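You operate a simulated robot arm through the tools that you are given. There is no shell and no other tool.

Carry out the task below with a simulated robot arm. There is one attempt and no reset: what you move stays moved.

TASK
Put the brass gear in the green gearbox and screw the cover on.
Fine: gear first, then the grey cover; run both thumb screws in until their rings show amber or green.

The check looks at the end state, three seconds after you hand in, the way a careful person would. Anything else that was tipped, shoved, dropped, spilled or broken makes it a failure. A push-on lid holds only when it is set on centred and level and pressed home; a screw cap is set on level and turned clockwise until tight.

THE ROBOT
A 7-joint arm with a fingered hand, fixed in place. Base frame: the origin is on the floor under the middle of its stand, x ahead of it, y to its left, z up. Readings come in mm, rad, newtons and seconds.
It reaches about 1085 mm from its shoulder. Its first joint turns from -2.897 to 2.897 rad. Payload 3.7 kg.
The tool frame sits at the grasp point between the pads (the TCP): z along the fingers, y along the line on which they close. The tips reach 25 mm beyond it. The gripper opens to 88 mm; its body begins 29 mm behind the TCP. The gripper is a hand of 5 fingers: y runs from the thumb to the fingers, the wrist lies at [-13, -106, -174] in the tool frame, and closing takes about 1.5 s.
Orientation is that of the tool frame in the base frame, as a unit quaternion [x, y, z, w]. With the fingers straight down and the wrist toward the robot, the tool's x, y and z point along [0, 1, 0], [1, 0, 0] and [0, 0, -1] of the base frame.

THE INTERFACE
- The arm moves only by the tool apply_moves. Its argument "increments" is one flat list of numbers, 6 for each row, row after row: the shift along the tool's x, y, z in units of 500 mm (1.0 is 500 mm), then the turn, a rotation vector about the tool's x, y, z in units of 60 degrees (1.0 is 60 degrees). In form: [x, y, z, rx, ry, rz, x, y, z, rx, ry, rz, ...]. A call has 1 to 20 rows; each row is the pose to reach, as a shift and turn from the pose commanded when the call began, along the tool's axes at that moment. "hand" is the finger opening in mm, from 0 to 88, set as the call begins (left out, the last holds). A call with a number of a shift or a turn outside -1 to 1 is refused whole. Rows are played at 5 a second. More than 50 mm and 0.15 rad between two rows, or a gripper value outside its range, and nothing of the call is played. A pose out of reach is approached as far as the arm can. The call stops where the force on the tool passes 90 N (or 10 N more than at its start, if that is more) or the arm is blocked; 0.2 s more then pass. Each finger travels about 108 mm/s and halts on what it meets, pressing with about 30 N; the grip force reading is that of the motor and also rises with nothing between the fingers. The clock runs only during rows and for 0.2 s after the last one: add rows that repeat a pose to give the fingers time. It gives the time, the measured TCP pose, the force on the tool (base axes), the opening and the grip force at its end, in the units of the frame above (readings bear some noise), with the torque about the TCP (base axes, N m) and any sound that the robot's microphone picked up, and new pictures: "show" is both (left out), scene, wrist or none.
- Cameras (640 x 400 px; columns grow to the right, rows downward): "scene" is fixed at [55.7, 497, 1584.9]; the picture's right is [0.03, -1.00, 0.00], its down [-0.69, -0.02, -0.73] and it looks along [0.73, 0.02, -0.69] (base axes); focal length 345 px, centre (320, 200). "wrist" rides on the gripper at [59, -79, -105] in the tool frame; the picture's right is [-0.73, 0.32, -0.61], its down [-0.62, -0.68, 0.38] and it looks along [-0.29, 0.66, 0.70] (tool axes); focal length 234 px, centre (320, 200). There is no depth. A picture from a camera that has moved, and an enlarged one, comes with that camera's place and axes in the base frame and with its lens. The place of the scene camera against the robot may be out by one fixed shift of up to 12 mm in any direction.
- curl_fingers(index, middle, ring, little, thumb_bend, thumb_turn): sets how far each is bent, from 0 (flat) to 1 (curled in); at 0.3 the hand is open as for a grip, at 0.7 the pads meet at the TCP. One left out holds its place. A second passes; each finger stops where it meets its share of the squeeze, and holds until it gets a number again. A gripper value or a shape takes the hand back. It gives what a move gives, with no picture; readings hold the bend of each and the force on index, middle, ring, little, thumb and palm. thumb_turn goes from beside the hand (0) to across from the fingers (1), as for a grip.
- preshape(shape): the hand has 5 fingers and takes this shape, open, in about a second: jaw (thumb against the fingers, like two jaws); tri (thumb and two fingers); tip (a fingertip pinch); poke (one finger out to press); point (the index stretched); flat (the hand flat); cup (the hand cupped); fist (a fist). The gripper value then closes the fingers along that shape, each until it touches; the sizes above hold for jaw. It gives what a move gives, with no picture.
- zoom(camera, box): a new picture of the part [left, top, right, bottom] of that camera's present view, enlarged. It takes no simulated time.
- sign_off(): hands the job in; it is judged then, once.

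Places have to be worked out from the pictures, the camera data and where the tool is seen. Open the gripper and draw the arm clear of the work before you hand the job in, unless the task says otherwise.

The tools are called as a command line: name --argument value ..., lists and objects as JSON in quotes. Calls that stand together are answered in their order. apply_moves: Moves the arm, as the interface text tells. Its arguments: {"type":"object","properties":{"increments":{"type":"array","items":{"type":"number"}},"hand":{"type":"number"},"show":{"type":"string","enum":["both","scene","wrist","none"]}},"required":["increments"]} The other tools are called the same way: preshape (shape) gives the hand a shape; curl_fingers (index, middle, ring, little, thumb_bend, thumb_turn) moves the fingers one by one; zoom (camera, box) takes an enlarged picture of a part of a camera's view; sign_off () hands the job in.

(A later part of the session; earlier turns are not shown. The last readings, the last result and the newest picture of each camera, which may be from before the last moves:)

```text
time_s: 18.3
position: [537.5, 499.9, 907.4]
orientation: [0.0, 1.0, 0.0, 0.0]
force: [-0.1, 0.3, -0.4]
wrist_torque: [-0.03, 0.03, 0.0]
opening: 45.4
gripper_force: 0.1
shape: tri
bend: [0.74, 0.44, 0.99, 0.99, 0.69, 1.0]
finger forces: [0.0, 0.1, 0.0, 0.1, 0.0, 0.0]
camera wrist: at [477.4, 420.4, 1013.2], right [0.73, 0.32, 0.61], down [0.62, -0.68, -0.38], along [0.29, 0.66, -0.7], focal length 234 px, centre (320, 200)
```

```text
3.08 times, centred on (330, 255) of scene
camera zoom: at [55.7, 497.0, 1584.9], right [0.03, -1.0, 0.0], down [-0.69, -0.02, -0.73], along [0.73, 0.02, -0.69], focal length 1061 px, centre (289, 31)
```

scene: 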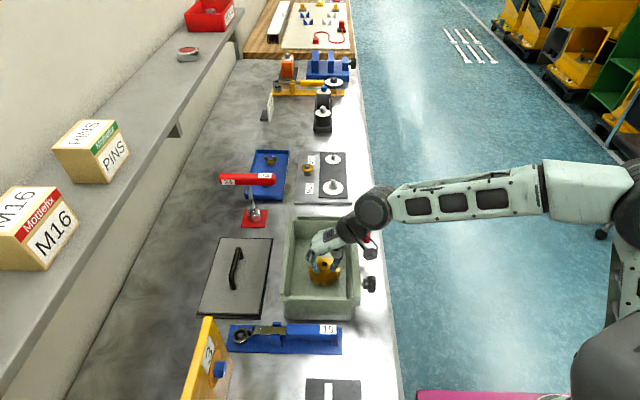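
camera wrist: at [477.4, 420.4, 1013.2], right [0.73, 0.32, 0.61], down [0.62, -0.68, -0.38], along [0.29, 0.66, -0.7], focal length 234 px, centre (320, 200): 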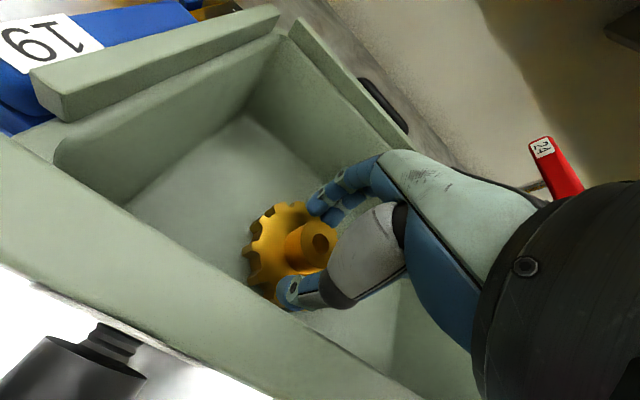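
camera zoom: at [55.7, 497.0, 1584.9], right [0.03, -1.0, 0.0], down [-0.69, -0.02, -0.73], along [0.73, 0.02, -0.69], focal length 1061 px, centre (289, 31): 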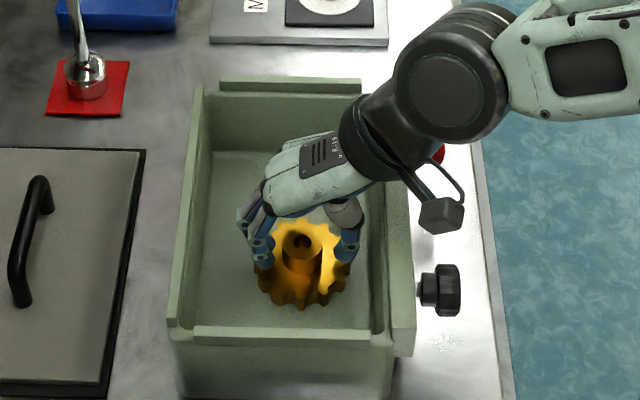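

The gear is released and sitting flat. I'll lift the hand straight out.

apply_moves --increments '[0, 0, -0.02, 0, 0, 0, 0, 0, -0.06, 0, 0, 0, 0, 0, -0.12, 0, 0, 0, 0, 0, -0.2, 0, 0, 0, 0, 0, -0.28, 0, 0, 0, 0, 0, -0.36, 0, 0, 0, 0, 0, -0.44, 0, 0, 0]' --show "both"

zoom --camera "wrist" --box '[60, 80, 400, 390]'

zoom --camera "scene" --box '[270, 190, 390, 320]'

```text
time_s: 19.9
position: [536.0, 500.8, 1130.5]
orientation: [0.001, 1.0, -0.001, 0.0]
force: [-0.5, 0.2, 0.0]
wrist_torque: [-0.02, 0.02, -0.02]
opening: 45.6
gripper_force: 0.0
shape: tri
bend: [0.74, 0.44, 0.99, 0.99, 0.69, 1.0]
finger forces: [0.1, 0.0, 0.1, 0.0, 0.0, 0.0]
camera wrist: at [477.4, 419.8, 1234.2], right [0.73, 0.32, 0.61], down [0.62, -0.68, -0.38], along [0.29, 0.66, -0.7], focal length 234 px, centre (320, 200)
```

scene: 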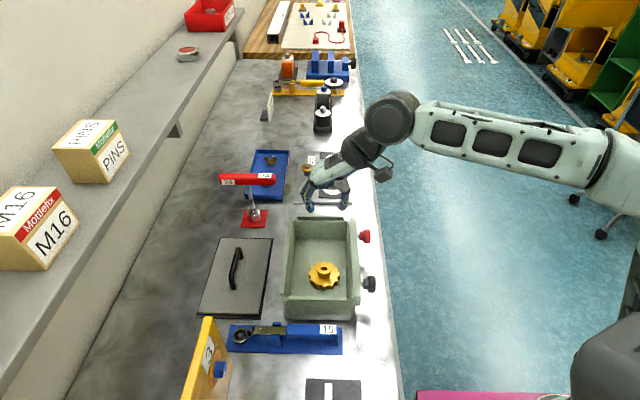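
wrist: 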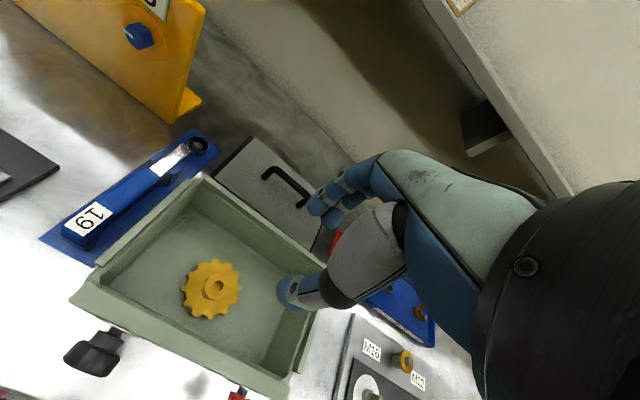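

```text
1.29 times, centred on (230, 235) of wrist
camera zoom: at [477.4, 419.8, 1234.2], right [0.73, 0.32, 0.61], down [0.62, -0.68, -0.38], along [0.29, 0.66, -0.7], focal length 302 px, centre (436, 155)
```

zoom: 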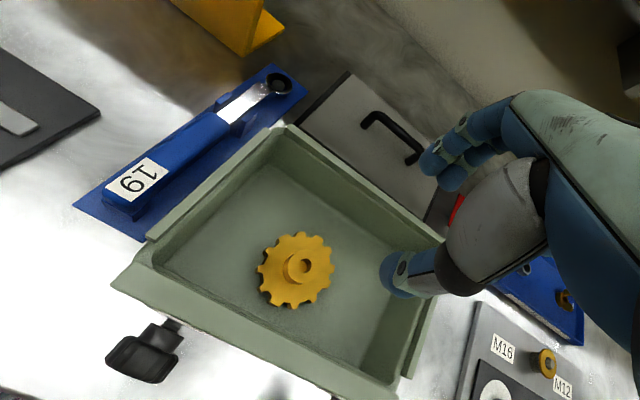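

```text
3.08 times, centred on (330, 255) of scene
camera zoom: at [55.7, 497.0, 1584.9], right [0.03, -1.0, 0.0], down [-0.69, -0.02, -0.73], along [0.73, 0.02, -0.69], focal length 1061 px, centre (289, 31)
```

zoom: 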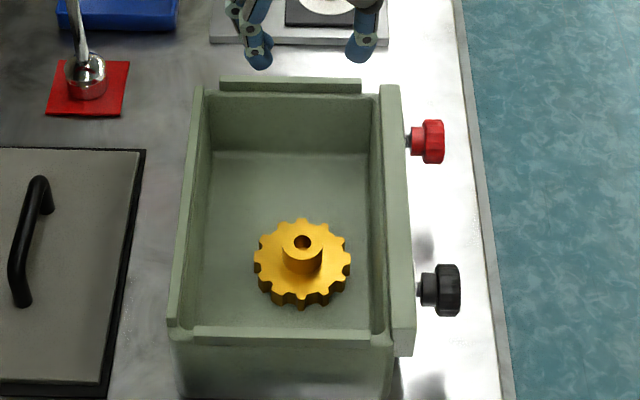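

The gear now sits in the box. Next I'll study the rim, so I know how the cover seats, and the cover with its handle.

zoom --camera "scene" --box '[325, 205, 385, 245]'

zoom --camera "scene" --box '[275, 275, 385, 335]'

zoom --camera "scene" --box '[190, 225, 290, 330]'

zoom --camera "scene" --box '[270, 205, 340, 255]'

zoom --camera "wrist" --box '[60, 160, 210, 390]'

```text
10.00 times, centred on (355, 225) of scene
camera zoom: at [55.7, 497.0, 1584.9], right [0.03, -1.0, 0.0], down [-0.69, -0.02, -0.73], along [0.73, 0.02, -0.69], focal length 3449 px, centre (-30, -50)
```

zoom: 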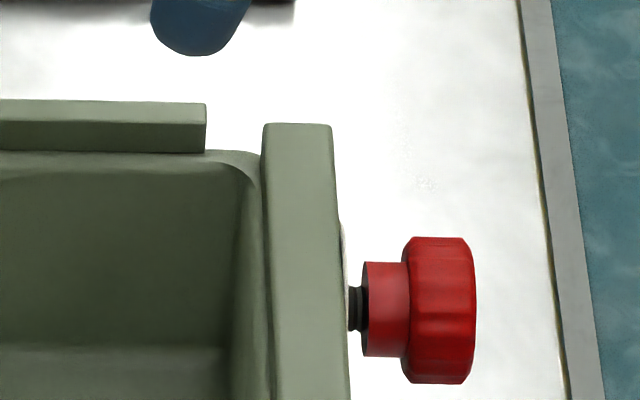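

```text
5.82 times, centred on (330, 305) of scene
camera zoom: at [55.7, 497.0, 1584.9], right [0.03, -1.0, 0.0], down [-0.69, -0.02, -0.73], along [0.73, 0.02, -0.69], focal length 2007 px, centre (262, -411)
```

zoom: 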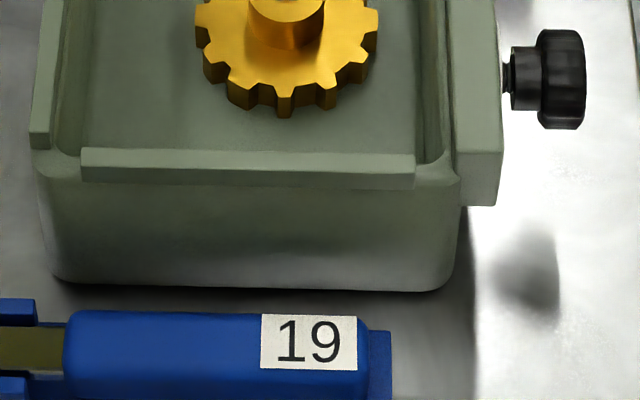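

```text
3.81 times, centred on (240, 278) of scene
camera zoom: at [55.7, 497.0, 1584.9], right [0.03, -1.0, 0.0], down [-0.69, -0.02, -0.73], along [0.73, 0.02, -0.69], focal length 1314 px, centre (625, -95)
```

zoom: 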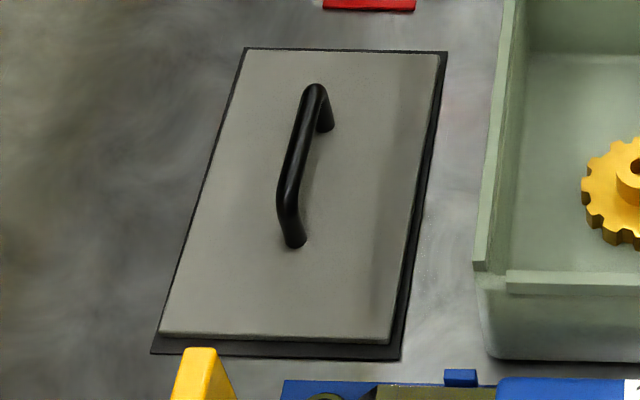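

```text
8.00 times, centred on (305, 230) of scene
camera zoom: at [55.7, 497.0, 1584.9], right [0.03, -1.0, 0.0], down [-0.69, -0.02, -0.73], along [0.73, 0.02, -0.69], focal length 2759 px, centre (440, -40)
```

zoom: 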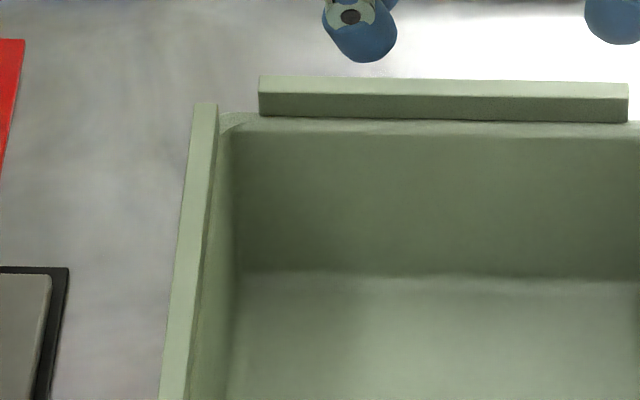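

```text
1.74 times, centred on (135, 275) of wrist
camera zoom: at [477.4, 419.8, 1234.2], right [0.73, 0.32, 0.61], down [0.62, -0.68, -0.38], along [0.29, 0.66, -0.7], focal length 407 px, centre (642, 70)
```

zoom: 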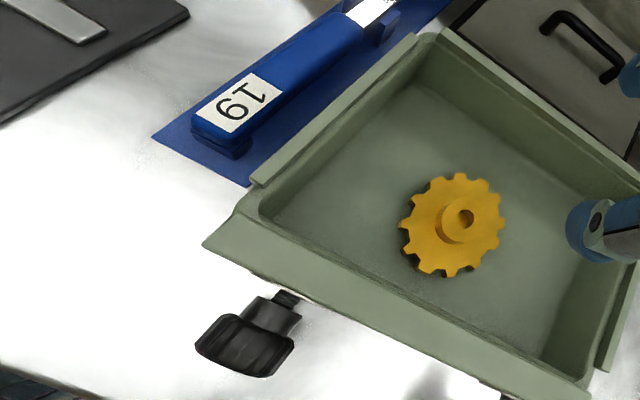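

The cover measures about 220×138 mm and its handle bar runs along x, centred near [550, 715, 908]. The fence pocket on the box is about 226×144 mm, centred near [548, 511]. I'll set the jaw shape and move above the handle.

preshape --shape "jaw"

apply_moves --increments '[-0.004, 0.07, 0, 0, 0, 0, -0.008, 0.14, 0, 0, 0, 0, -0.014, 0.22, 0.02, 0, 0, 0, -0.02, 0.3, 0.06, 0, 0, 0, -0.026, 0.37, 0.12, 0, 0, 0, -0.028, 0.42, 0.18, 0, 0, 0, -0.028, 0.43, 0.19, 0, 0, 0]' --hand 80 --show "both"

zoom --camera "wrist" --box '[100, 80, 420, 380]'

zoom --camera "scene" --box '[190, 170, 340, 330]'

```text
time_s: 20.8
position: [536.8, 499.6, 1128.5]
orientation: [0.0, 1.0, 0.0, 0.0]
force: [-0.4, 0.0, 0.1]
wrist_torque: [0.01, 0.05, 0.0]
opening: 87.6
gripper_force: 0.1
shape: jaw
bend: [0.3, 0.3, 0.3, 0.3, 0.3, 0.98]
finger forces: [0.1, 0.0, 0.1, 0.0, 0.1, 0.1]
```

```text
time_s: 22.4
position: [552.1, 714.7, 1033.0]
orientation: [0.001, 1.0, 0.0, 0.0]
force: [0.0, -0.2, -0.4]
wrist_torque: [-0.05, -0.02, 0.0]
opening: 80.2
gripper_force: 0.1
shape: jaw
bend: [0.31, 0.31, 0.3, 0.31, 0.31, 0.98]
finger forces: [0.1, 0.0, 0.1, 0.1, 0.0, 0.0]
camera wrist: at [491.4, 635.5, 1138.6], right [0.73, 0.32, 0.61], down [0.62, -0.68, -0.38], along [0.29, 0.66, -0.7], focal length 234 px, centre (320, 200)
```

scene: 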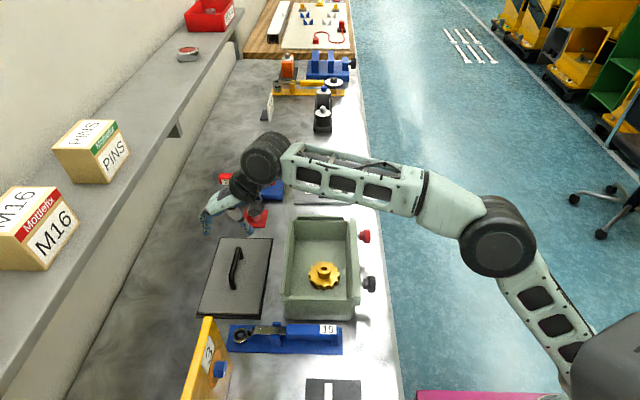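
wrist: 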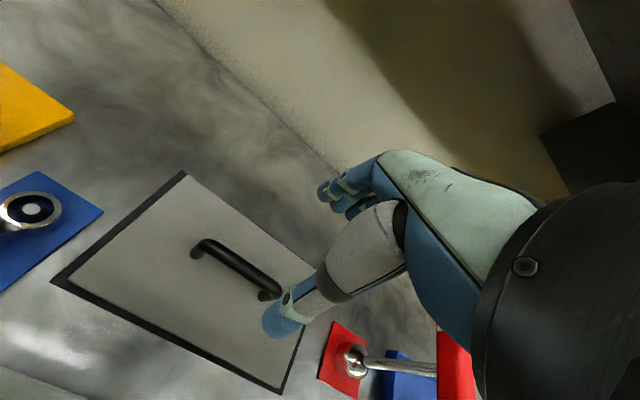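

```text
1.33 times, centred on (260, 230) of wrist
camera zoom: at [491.4, 635.5, 1138.6], right [0.73, 0.32, 0.61], down [0.62, -0.68, -0.38], along [0.29, 0.66, -0.7], focal length 312 px, centre (400, 160)
```

zoom: 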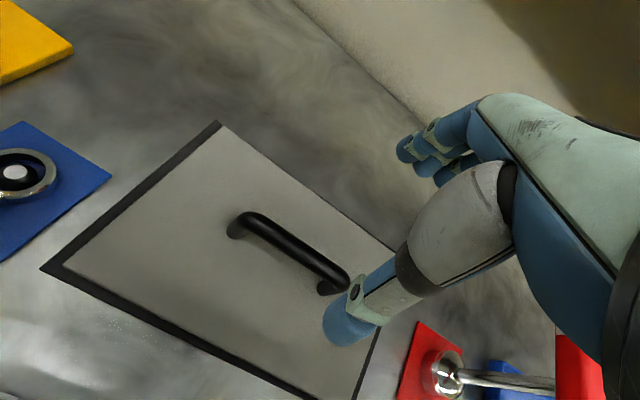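

```text
2.50 times, centred on (265, 250) of scene
camera zoom: at [55.7, 497.0, 1584.9], right [0.03, -1.0, 0.0], down [-0.69, -0.02, -0.73], along [0.73, 0.02, -0.69], focal length 862 px, centre (458, 75)
```

zoom: 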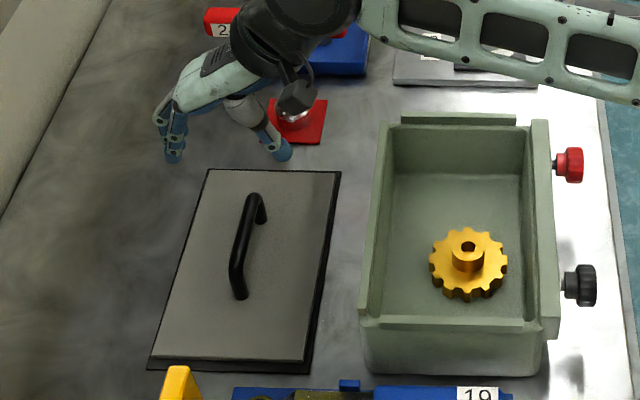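

The handle is in view under the hand. I'll zoom in to refine its position.

zoom --camera "wrist" --box '[170, 220, 310, 320]'

zoom --camera "wrist" --box '[40, 160, 330, 400]'

```text
4.00 times, centred on (240, 270) of wrist
camera zoom: at [491.4, 635.5, 1138.6], right [0.73, 0.32, 0.61], down [0.62, -0.68, -0.38], along [0.29, 0.66, -0.7], focal length 937 px, centre (640, -80)
```

zoom: 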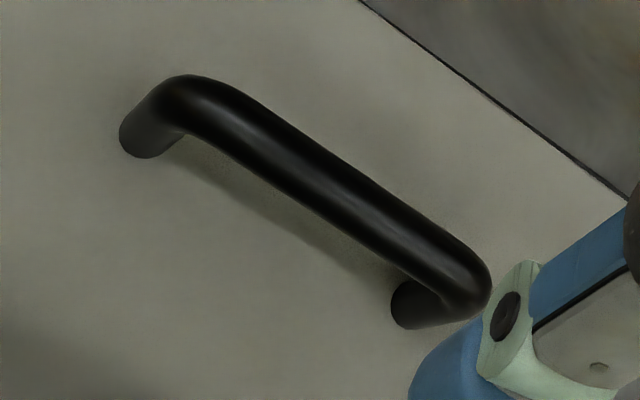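

```text
1.67 times, centred on (185, 280) of wrist
camera zoom: at [491.4, 635.5, 1138.6], right [0.73, 0.32, 0.61], down [0.62, -0.68, -0.38], along [0.29, 0.66, -0.7], focal length 390 px, centre (545, 67)
```

zoom: 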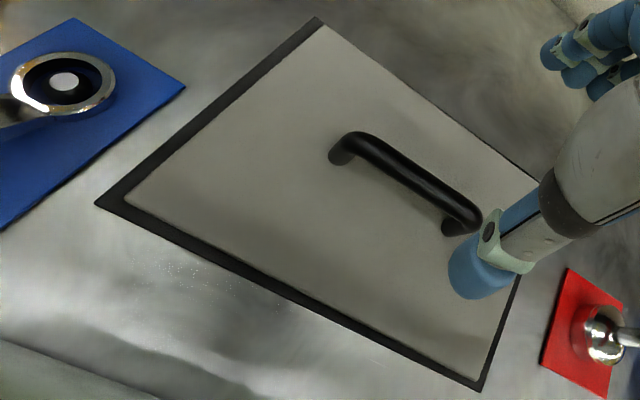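

The handle centre is at about [550, 717], with the bar at z≈909 and aligned with x. I'll descend so the bar sits between the pads.

apply_moves --increments '[0, 0.004, 0.06, 0, 0, 0, 0, 0.004, 0.12, 0, 0, 0, 0, 0.004, 0.18, 0, 0, 0, 0, 0.004, 0.23, 0, 0, 0, 0, 0.004, 0.262, 0, 0, 0, 0, 0.004, 0.262, 0, 0, 0]' --show "both"

zoom --camera "wrist" --box '[150, 130, 410, 350]'

zoom --camera "scene" --box '[190, 210, 290, 330]'

```text
time_s: 23.8
position: [551.8, 715.2, 902.3]
orientation: [0.0, 1.0, 0.0, 0.0]
force: [-0.5, -0.4, -0.1]
wrist_torque: [0.0, -0.01, -0.01]
opening: 80.5
gripper_force: 0.1
shape: jaw
bend: [0.31, 0.31, 0.3, 0.31, 0.31, 0.98]
finger forces: [0.0, 0.1, 0.0, 0.0, 0.0, 0.1]
camera wrist: at [492.1, 636.9, 1006.9], right [0.73, 0.32, 0.61], down [0.62, -0.68, -0.38], along [0.29, 0.66, -0.7], focal length 234 px, centre (320, 200)
```

scene: 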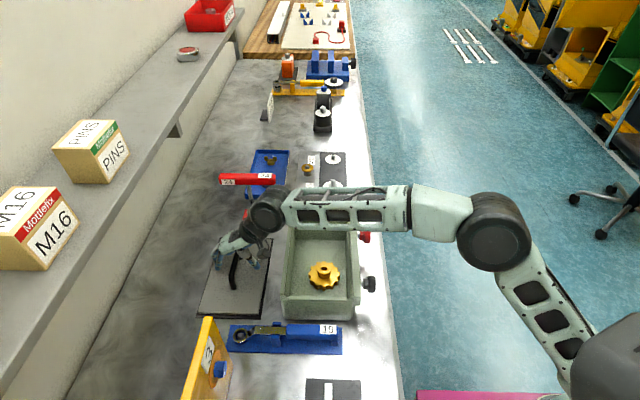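
wrist: 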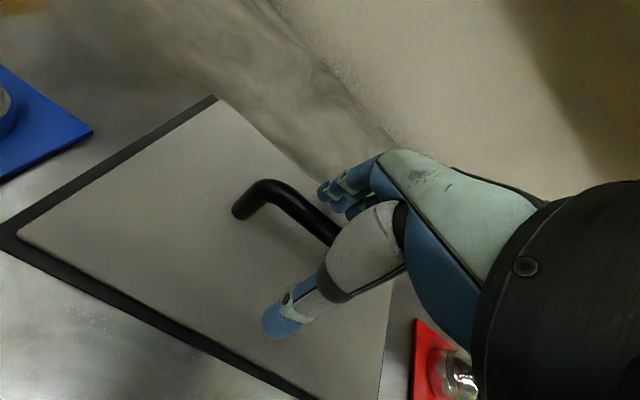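

```text
1.82 times, centred on (280, 240) of wrist
camera zoom: at [492.1, 636.9, 1006.9], right [0.73, 0.32, 0.61], down [0.62, -0.68, -0.38], along [0.29, 0.66, -0.7], focal length 426 px, centre (393, 127)
```

zoom: 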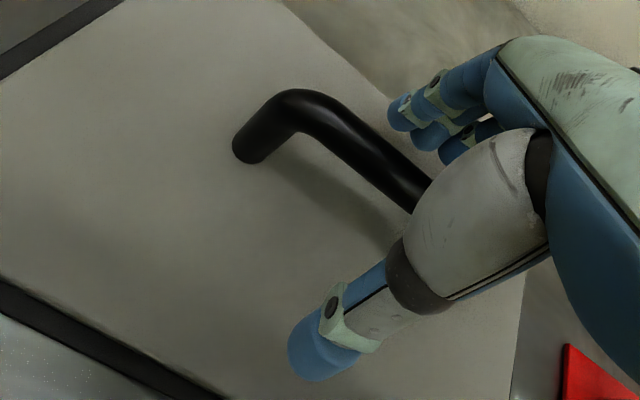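

```text
3.33 times, centred on (240, 270) of scene
camera zoom: at [55.7, 497.0, 1584.9], right [0.03, -1.0, 0.0], down [-0.69, -0.02, -0.73], along [0.73, 0.02, -0.69], focal length 1150 px, centre (587, -33)
```

zoom: 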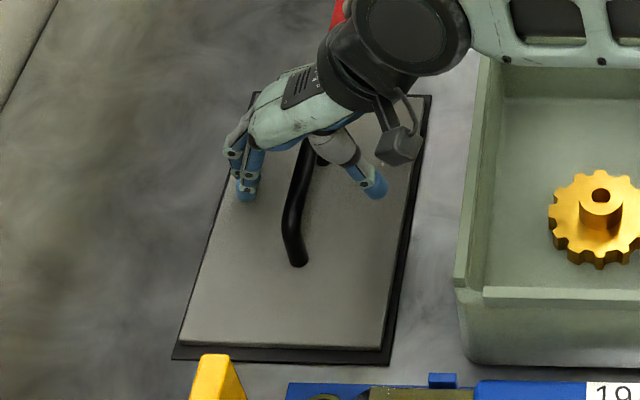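

The bar is centred between the thumb and the fingers. I'll close the jaw on it.

apply_moves --increments '[0, 0, 0, 0, 0, 0, 0, 0, 0, 0, 0, 0, 0, 0, 0, 0, 0, 0, 0, 0, 0, 0, 0, 0, 0, 0, 0, 0, 0, 0, 0, 0, 0, 0, 0, 0, 0, 0, 0, 0, 0, 0, 0, 0, 0, 0, 0, 0]' --hand 0 --show "wrist"

zoom --camera "wrist" --box '[150, 130, 410, 350]'

zoom --camera "scene" --box '[190, 210, 290, 330]'

```text
time_s: 25.6
position: [551.3, 717.5, 901.6]
orientation: [0.0, 1.0, 0.001, 0.0]
force: [-0.8, -0.4, -0.4]
wrist_torque: [0.01, 0.02, 0.07]
opening: 0.3
gripper_force: 30.0
shape: jaw
bend: [0.71, 0.7, 0.7, 0.66, 0.73, 1.0]
finger forces: [6.1, 2.5, 2.6, 1.3, 12.1, 0.0]
camera wrist: at [492.1, 637.0, 1007.0], right [0.73, 0.32, 0.61], down [0.62, -0.68, -0.38], along [0.29, 0.66, -0.7], focal length 234 px, centre (320, 200)
```

wrist: 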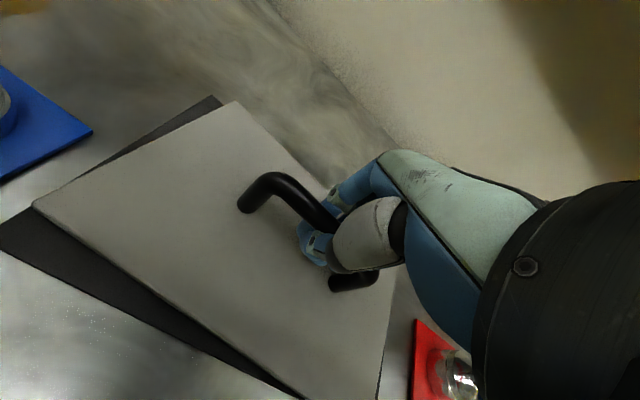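

```text
1.82 times, centred on (280, 240) of wrist
camera zoom: at [492.1, 637.0, 1007.0], right [0.73, 0.32, 0.61], down [0.62, -0.68, -0.38], along [0.29, 0.66, -0.7], focal length 426 px, centre (393, 127)
```

zoom: 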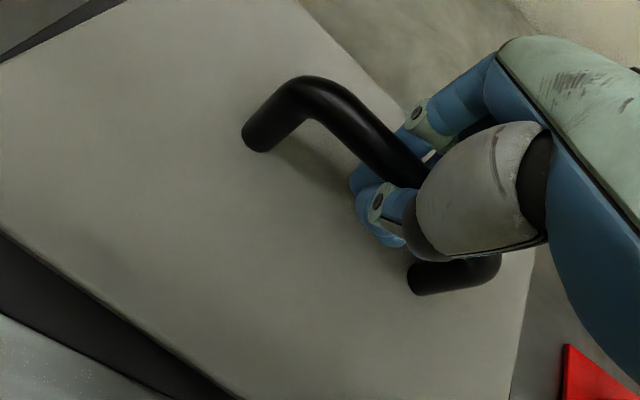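

```text
3.33 times, centred on (240, 270) of scene
camera zoom: at [55.7, 497.0, 1584.9], right [0.03, -1.0, 0.0], down [-0.69, -0.02, -0.73], along [0.73, 0.02, -0.69], focal length 1150 px, centre (587, -33)
```

zoom: 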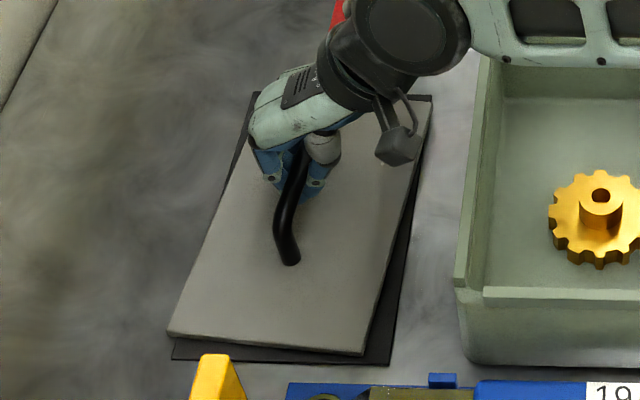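

The grip closed on the bar (30 N at the motor) but the cover yawed about 5° while being gripped. I'll lift it slightly to see whether it hangs securely and level.

apply_moves --increments '[0, 0, -0.01, 0, 0, 0, 0, 0, -0.03, 0, 0, 0, 0, 0, -0.06, 0, 0, 0, 0, 0, -0.06, 0, 0, 0]' --show "both"

zoom --camera "wrist" --box '[0, 60, 420, 390]'

zoom --camera "scene" --box '[180, 200, 300, 330]'

```text
time_s: 26.6
position: [551.9, 717.7, 931.7]
orientation: [0.0, 1.0, 0.0, 0.0]
force: [0.3, 0.3, -5.4]
wrist_torque: [0.01, 0.01, 0.0]
opening: 0.1
gripper_force: 29.9
shape: jaw
bend: [0.71, 0.7, 0.7, 0.7, 0.73, 1.0]
finger forces: [7.8, 2.5, 2.1, 1.2, 11.7, 0.0]
camera wrist: at [491.9, 637.6, 1036.8], right [0.73, 0.32, 0.61], down [0.62, -0.68, -0.38], along [0.29, 0.66, -0.7], focal length 234 px, centre (320, 200)
```

scene: 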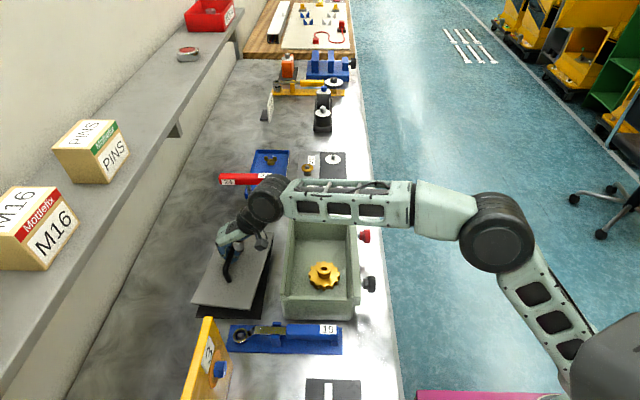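
wrist: 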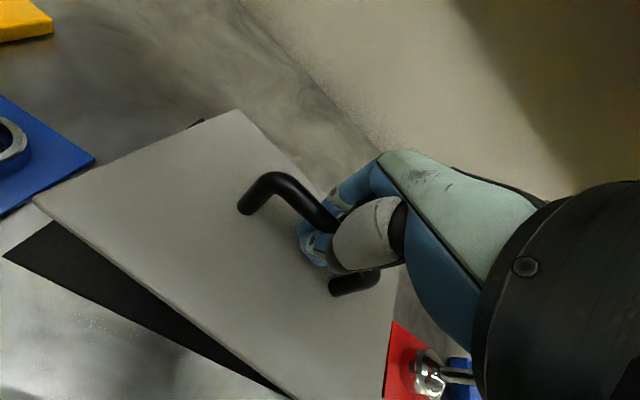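

```text
1.21 times, centred on (210, 225) of wrist
camera zoom: at [491.9, 637.6, 1036.8], right [0.73, 0.32, 0.61], down [0.62, -0.68, -0.38], along [0.29, 0.66, -0.7], focal length 284 px, centre (453, 170)
```

zoom: 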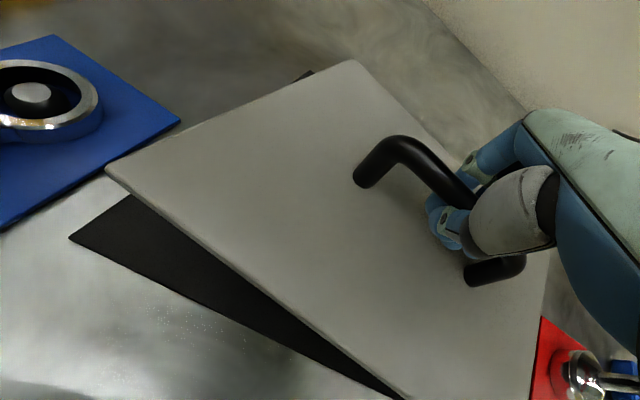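

```text
3.08 times, centred on (240, 265) of scene
camera zoom: at [55.7, 497.0, 1584.9], right [0.03, -1.0, 0.0], down [-0.69, -0.02, -0.73], along [0.73, 0.02, -0.69], focal length 1061 px, centre (566, 0)
```

zoom: 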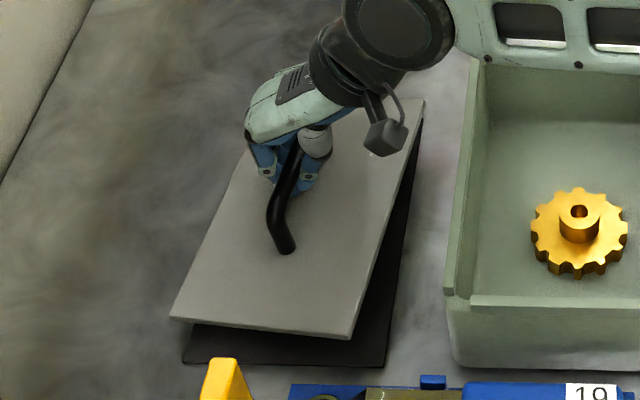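

The cover hangs at about 5.5 N and looks roughly level, yawed about 6° clockwise seen from above. I'll raise it clear and counter-rotate the hand by 6°.

apply_moves --increments '[0, 0, -0.07, 0, 0, 0, 0, 0, -0.14, 0, 0, -0.03, 0, 0, -0.2, 0, 0, -0.07, 0, 0, -0.24, 0, 0, -0.105, 0, 0, -0.24, 0, 0, -0.105, 0, 0, -0.24, 0, 0, -0.105]' --show "both"

zoom --camera "wrist" --box '[0, 60, 420, 390]'

zoom --camera "scene" --box '[170, 150, 310, 300]'

```text
time_s: 28.0
position: [553.0, 718.1, 1051.9]
orientation: [-0.054, 0.999, 0.0, 0.0]
force: [-0.3, 0.5, -5.3]
wrist_torque: [0.01, -0.01, 0.0]
opening: 0.1
gripper_force: 30.5
shape: jaw
bend: [0.71, 0.7, 0.7, 0.7, 0.73, 1.0]
finger forces: [7.7, 2.6, 1.9, 1.2, 11.7, 0.1]
camera wrist: at [501.2, 632.2, 1156.8], right [0.69, 0.4, 0.61], down [0.69, -0.61, -0.38], along [0.22, 0.68, -0.7], focal length 234 px, centre (320, 200)
```

scene: 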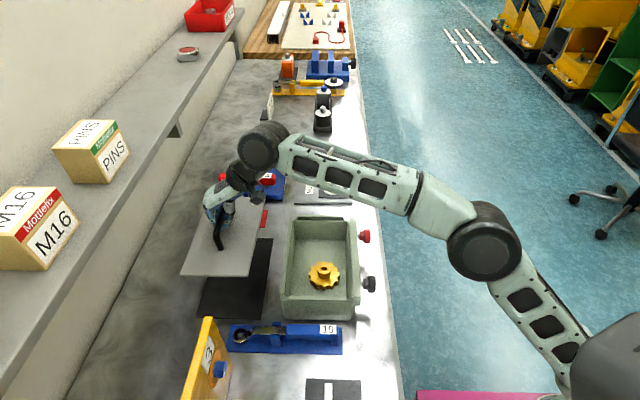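
wrist: 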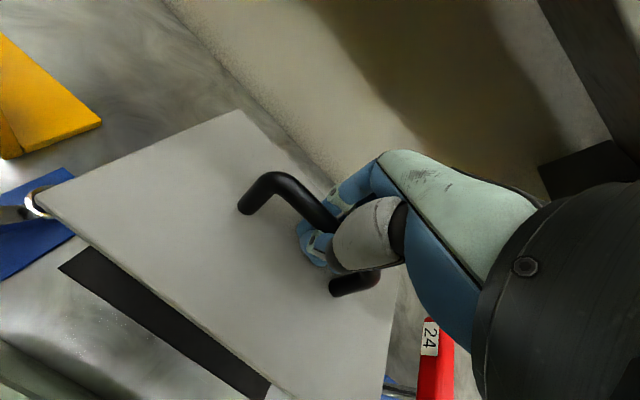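

```text
1.21 times, centred on (210, 225) of wrist
camera zoom: at [501.2, 632.2, 1156.8], right [0.69, 0.4, 0.61], down [0.69, -0.61, -0.38], along [0.22, 0.68, -0.7], focal length 284 px, centre (453, 170)
```

zoom: 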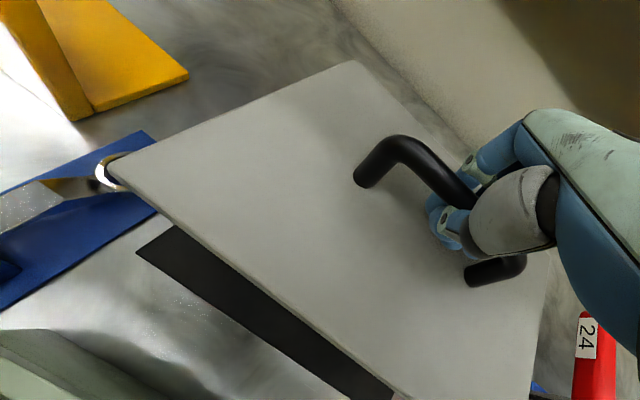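

```text
2.67 times, centred on (240, 225) of scene
camera zoom: at [55.7, 497.0, 1584.9], right [0.03, -1.0, 0.0], down [-0.69, -0.02, -0.73], along [0.73, 0.02, -0.69], focal length 920 px, centre (533, 133)
```

zoom: 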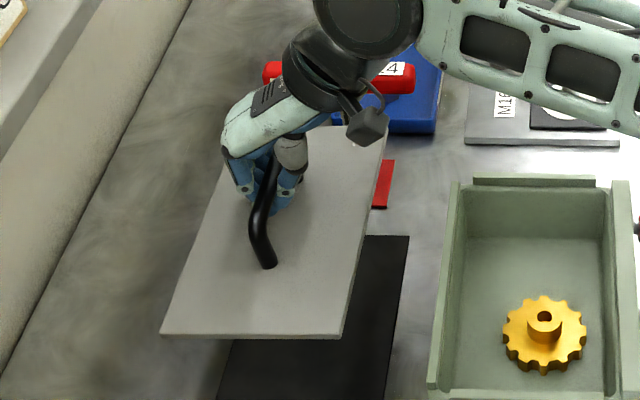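

The cover edge now looks square to the axes, but triangulating its corners suggests it may be rolled a few degrees (−y edge higher). I'll zoom in for a better check.

zoom --camera "scene" --box '[175, 250, 265, 285]'

zoom --camera "wrist" --box '[20, 90, 270, 270]'

zoom --camera "scene" --box '[195, 180, 285, 260]'

zoom --camera "wrist" --box '[200, 230, 420, 400]'

```text
7.11 times, centred on (220, 268) of scene
camera zoom: at [55.7, 497.0, 1584.9], right [0.03, -1.0, 0.0], down [-0.69, -0.02, -0.73], along [0.73, 0.02, -0.69], focal length 2453 px, centre (1031, -280)
```

zoom: 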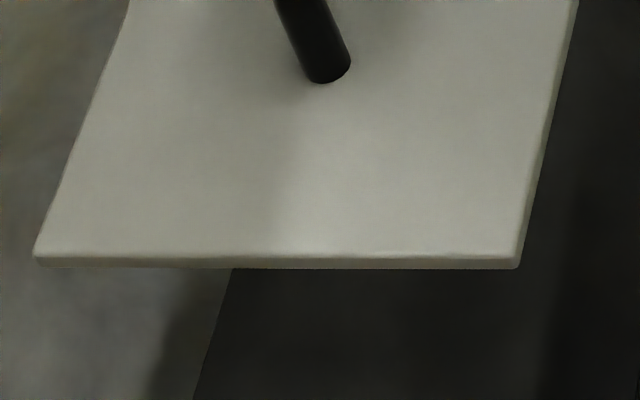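

```text
2.22 times, centred on (145, 180) of wrist
camera zoom: at [501.2, 632.2, 1156.8], right [0.69, 0.4, 0.61], down [0.69, -0.61, -0.38], along [0.22, 0.68, -0.7], focal length 520 px, centre (709, 244)
```

zoom: 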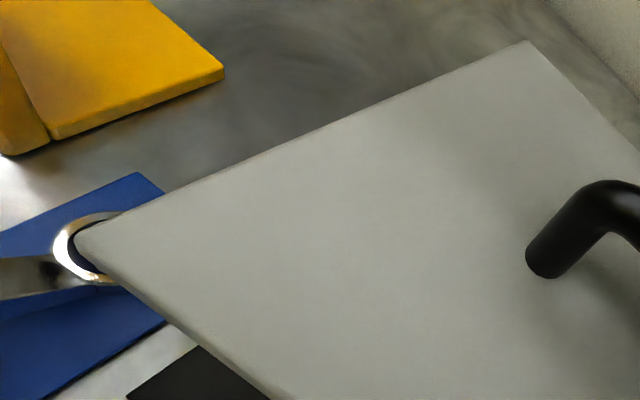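

```text
5.00 times, centred on (240, 220) of scene
camera zoom: at [55.7, 497.0, 1584.9], right [0.03, -1.0, 0.0], down [-0.69, -0.02, -0.73], along [0.73, 0.02, -0.69], focal length 1725 px, centre (720, 100)
```

zoom: 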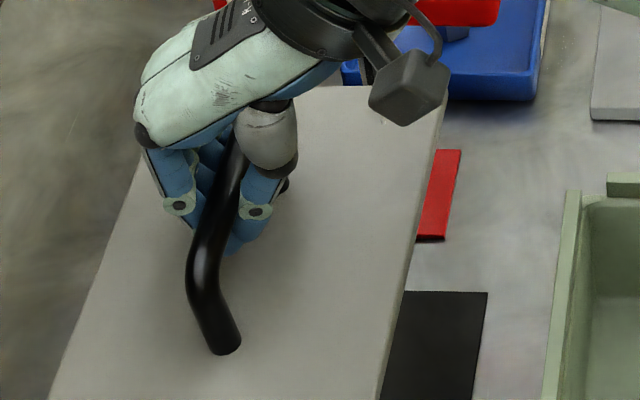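

```text
2.35 times, centred on (310, 315) of wrist
camera zoom: at [501.2, 632.2, 1156.8], right [0.69, 0.4, 0.61], down [0.69, -0.61, -0.38], along [0.22, 0.68, -0.7], focal length 551 px, centre (344, -71)
```

zoom: 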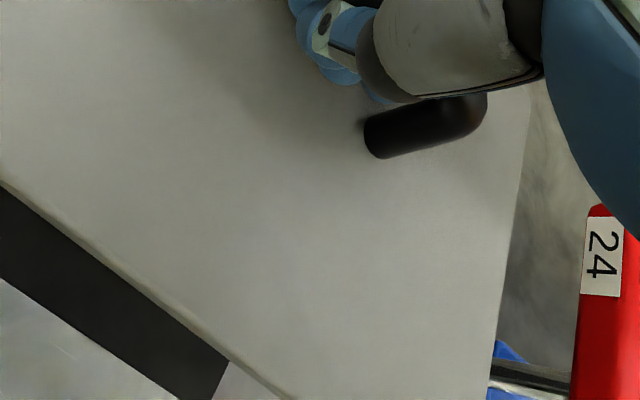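

The cover is about square, with a small roll of about 2.5° (−y edge high). I'll move it over the gearbox at a safe height and correct the roll on the way.

apply_moves --increments '[0.0086, -0.0685, 0, -0.01, 0, 0, 0.0172, -0.137, 0, -0.02, 0, 0, 0.0259, -0.2054, 0, -0.03, 0, 0, 0.0345, -0.2739, 0, -0.042, 0, 0, 0.0431, -0.3423, 0, -0.042, 0, 0, 0.0517, -0.4108, 0, -0.042, 0, 0, 0.0517, -0.4108, 0, -0.042, 0, 0, 0.0517, -0.4108, 0, -0.042, 0, 0]' --show "both"

zoom --camera "scene" --box '[260, 180, 400, 330]'

zoom --camera "wrist" --box '[0, 60, 420, 400]'

```text
time_s: 29.8
position: [549.6, 510.2, 1051.4]
orientation: [-0.054, 0.998, 0.021, -0.002]
force: [-0.5, -0.3, -5.4]
wrist_torque: [-0.02, -0.03, 0.01]
opening: 0.0
gripper_force: 30.2
shape: jaw
bend: [0.71, 0.7, 0.7, 0.7, 0.73, 1.0]
finger forces: [8.2, 2.6, 1.8, 1.2, 12.1, 0.0]
camera wrist: at [498.0, 419.2, 1153.4], right [0.69, 0.37, 0.62], down [0.69, -0.59, -0.41], along [0.21, 0.71, -0.67], focal length 234 px, centre (320, 200)
```

scene: 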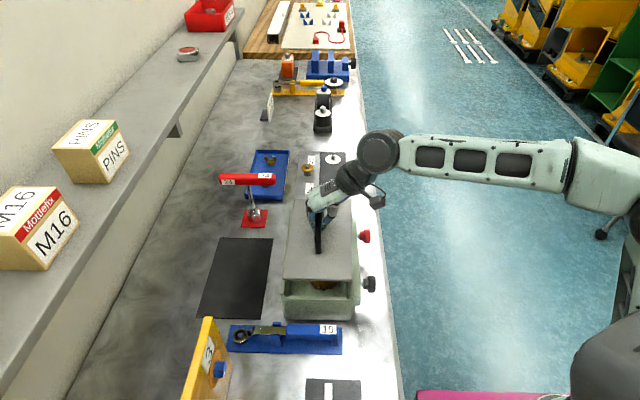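
wrist: 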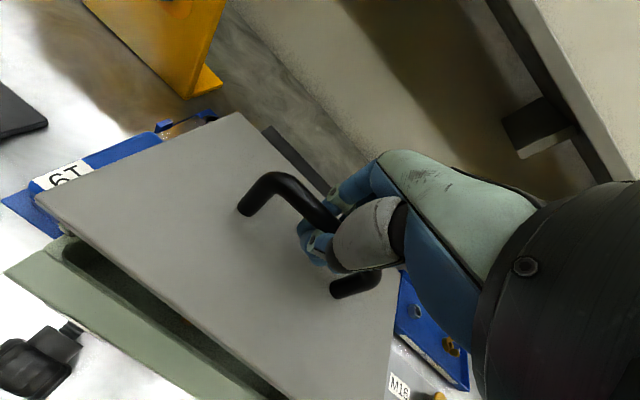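

```text
2.67 times, centred on (330, 255) of scene
camera zoom: at [55.7, 497.0, 1584.9], right [0.03, -1.0, 0.0], down [-0.69, -0.02, -0.73], along [0.73, 0.02, -0.69], focal length 920 px, centre (293, 53)
```

zoom: 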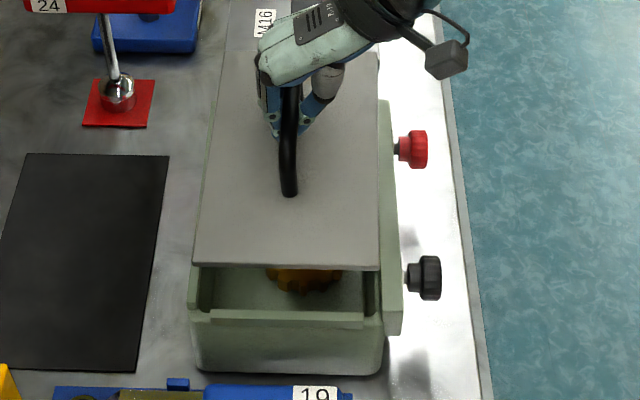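

```text
1.18 times, centred on (210, 230) of wrist
camera zoom: at [498.0, 419.2, 1153.4], right [0.69, 0.37, 0.62], down [0.69, -0.59, -0.41], along [0.21, 0.71, -0.67], focal length 276 px, centre (449, 165)
```

zoom: 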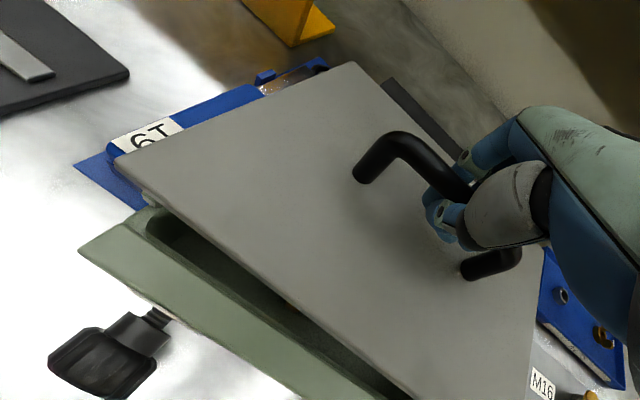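

The cover hovers nicely over the pocket and is now level in the scene view. I'll lower to about 10 mm above the fence tops to compare edges directly.

apply_moves --increments '[0, -0.001, 0.025, 0, 0, 0, 0, -0.002, 0.05, 0, 0, 0, 0, -0.003, 0.07, 0, 0, 0, 0, -0.003, 0.07, 0, 0, 0]' --show "scene"

zoom --camera "scene" --box '[270, 260, 390, 330]'

zoom --camera "scene" --box '[270, 195, 390, 270]'

zoom --camera "wrist" --box '[0, 60, 420, 400]'

```text
time_s: 30.8
position: [548.7, 511.2, 1015.7]
orientation: [-0.055, 0.998, 0.021, -0.001]
force: [0.7, -0.4, -5.3]
wrist_torque: [0.03, -0.01, 0.01]
opening: 0.0
gripper_force: 30.1
shape: jaw
bend: [0.71, 0.7, 0.7, 0.7, 0.73, 1.0]
finger forces: [8.2, 2.5, 1.9, 1.1, 12.1, 0.0]
```

scene: 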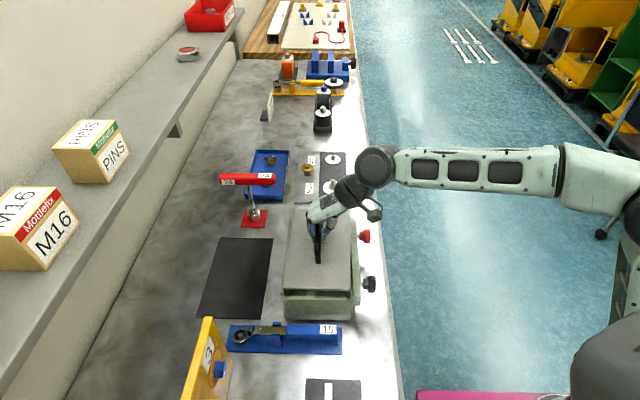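

```text
5.33 times, centred on (330, 295) of scene
camera zoom: at [55.7, 497.0, 1584.9], right [0.03, -1.0, 0.0], down [-0.69, -0.02, -0.73], along [0.73, 0.02, -0.69], focal length 1840 px, centre (267, -307)
```

zoom: 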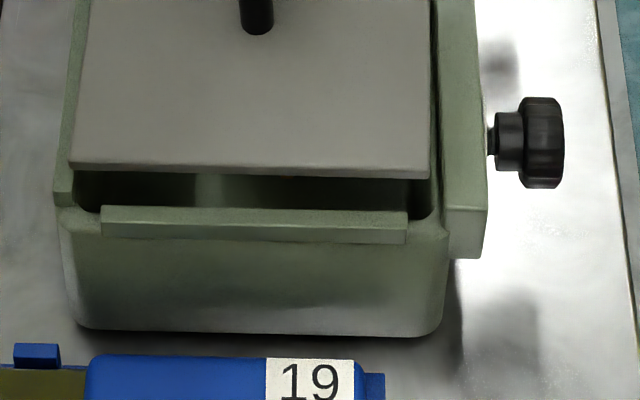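

```text
5.33 times, centred on (330, 232) of scene
camera zoom: at [55.7, 497.0, 1584.9], right [0.03, -1.0, 0.0], down [-0.69, -0.02, -0.73], along [0.73, 0.02, -0.69], focal length 1840 px, centre (267, 27)
```

zoom: 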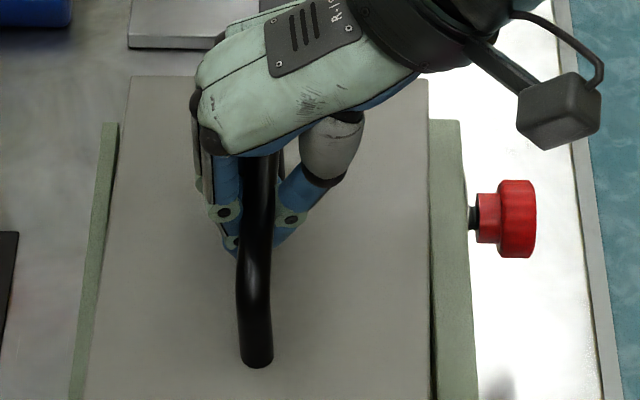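

```text
1.18 times, centred on (210, 230) of wrist
camera zoom: at [498.5, 420.0, 1118.4], right [0.69, 0.37, 0.62], down [0.69, -0.59, -0.41], along [0.21, 0.71, -0.67], focal length 276 px, centre (449, 165)
```

zoom: 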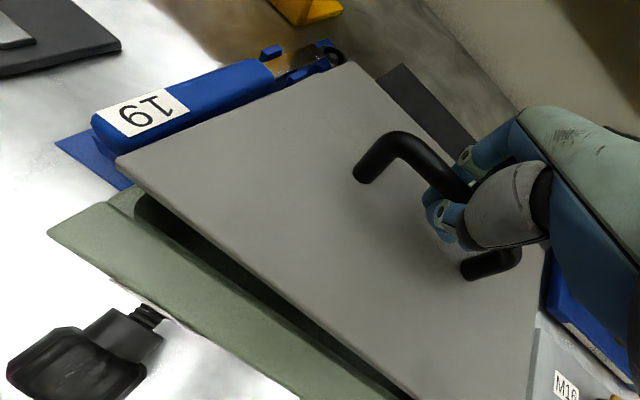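

The cover is close to centred. I'll zoom harder on the left and right gaps and the near edge to measure the remaining offset.

zoom --camera "scene" --box '[278, 270, 308, 306]'

zoom --camera "scene" --box '[340, 270, 370, 306]'

zoom --camera "scene" --box '[280, 200, 310, 230]'

zoom --camera "scene" --box '[335, 205, 365, 235]'

```text
11.11 times, centred on (293, 288) of scene
camera zoom: at [55.7, 497.0, 1584.9], right [0.03, -1.0, 0.0], down [-0.69, -0.02, -0.73], along [0.73, 0.02, -0.69], focal length 3832 px, centre (620, -778)
```

zoom: 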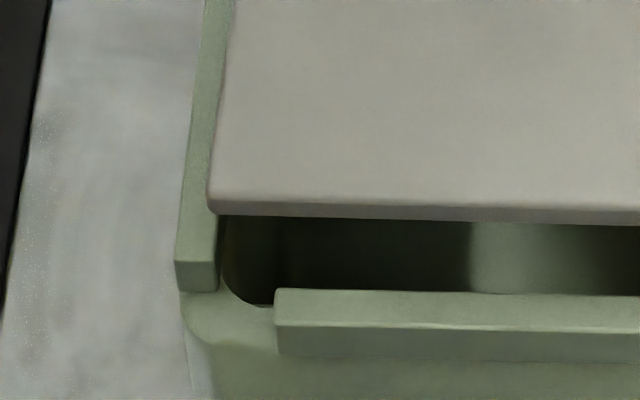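

```text
11.11 times, centred on (355, 288) of scene
camera zoom: at [55.7, 497.0, 1584.9], right [0.03, -1.0, 0.0], down [-0.69, -0.02, -0.73], along [0.73, 0.02, -0.69], focal length 3832 px, centre (-69, -778)
```

zoom: 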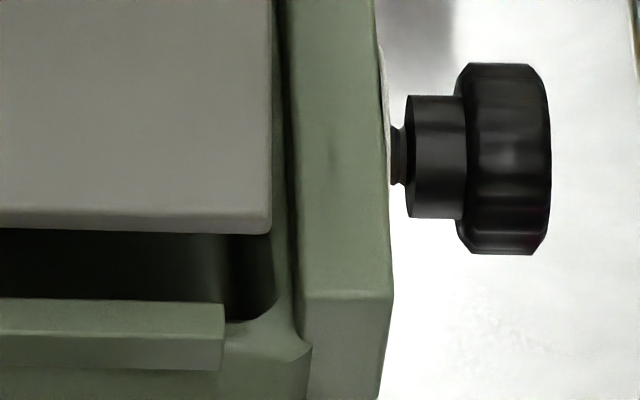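

```text
13.33 times, centred on (295, 215) of scene
camera zoom: at [55.7, 497.0, 1584.9], right [0.03, -1.0, 0.0], down [-0.69, -0.02, -0.73], along [0.73, 0.02, -0.69], focal length 4599 px, centre (653, 0)
```

zoom: 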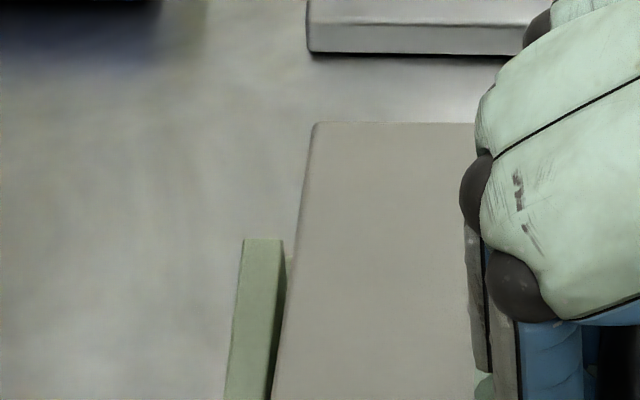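

```text
13.33 times, centred on (350, 220) of scene
camera zoom: at [55.7, 497.0, 1584.9], right [0.03, -1.0, 0.0], down [-0.69, -0.02, -0.73], along [0.73, 0.02, -0.69], focal length 4599 px, centre (-80, -67)
```

zoom: 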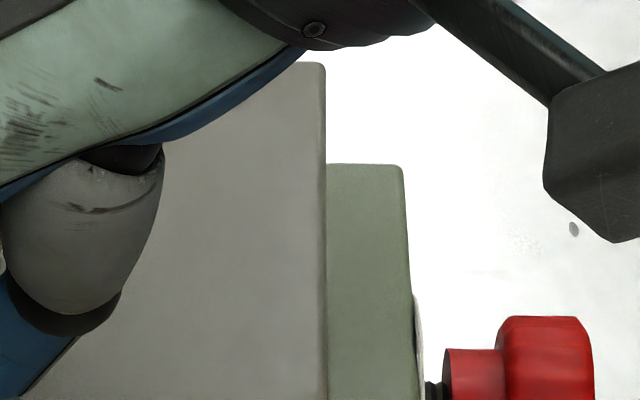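

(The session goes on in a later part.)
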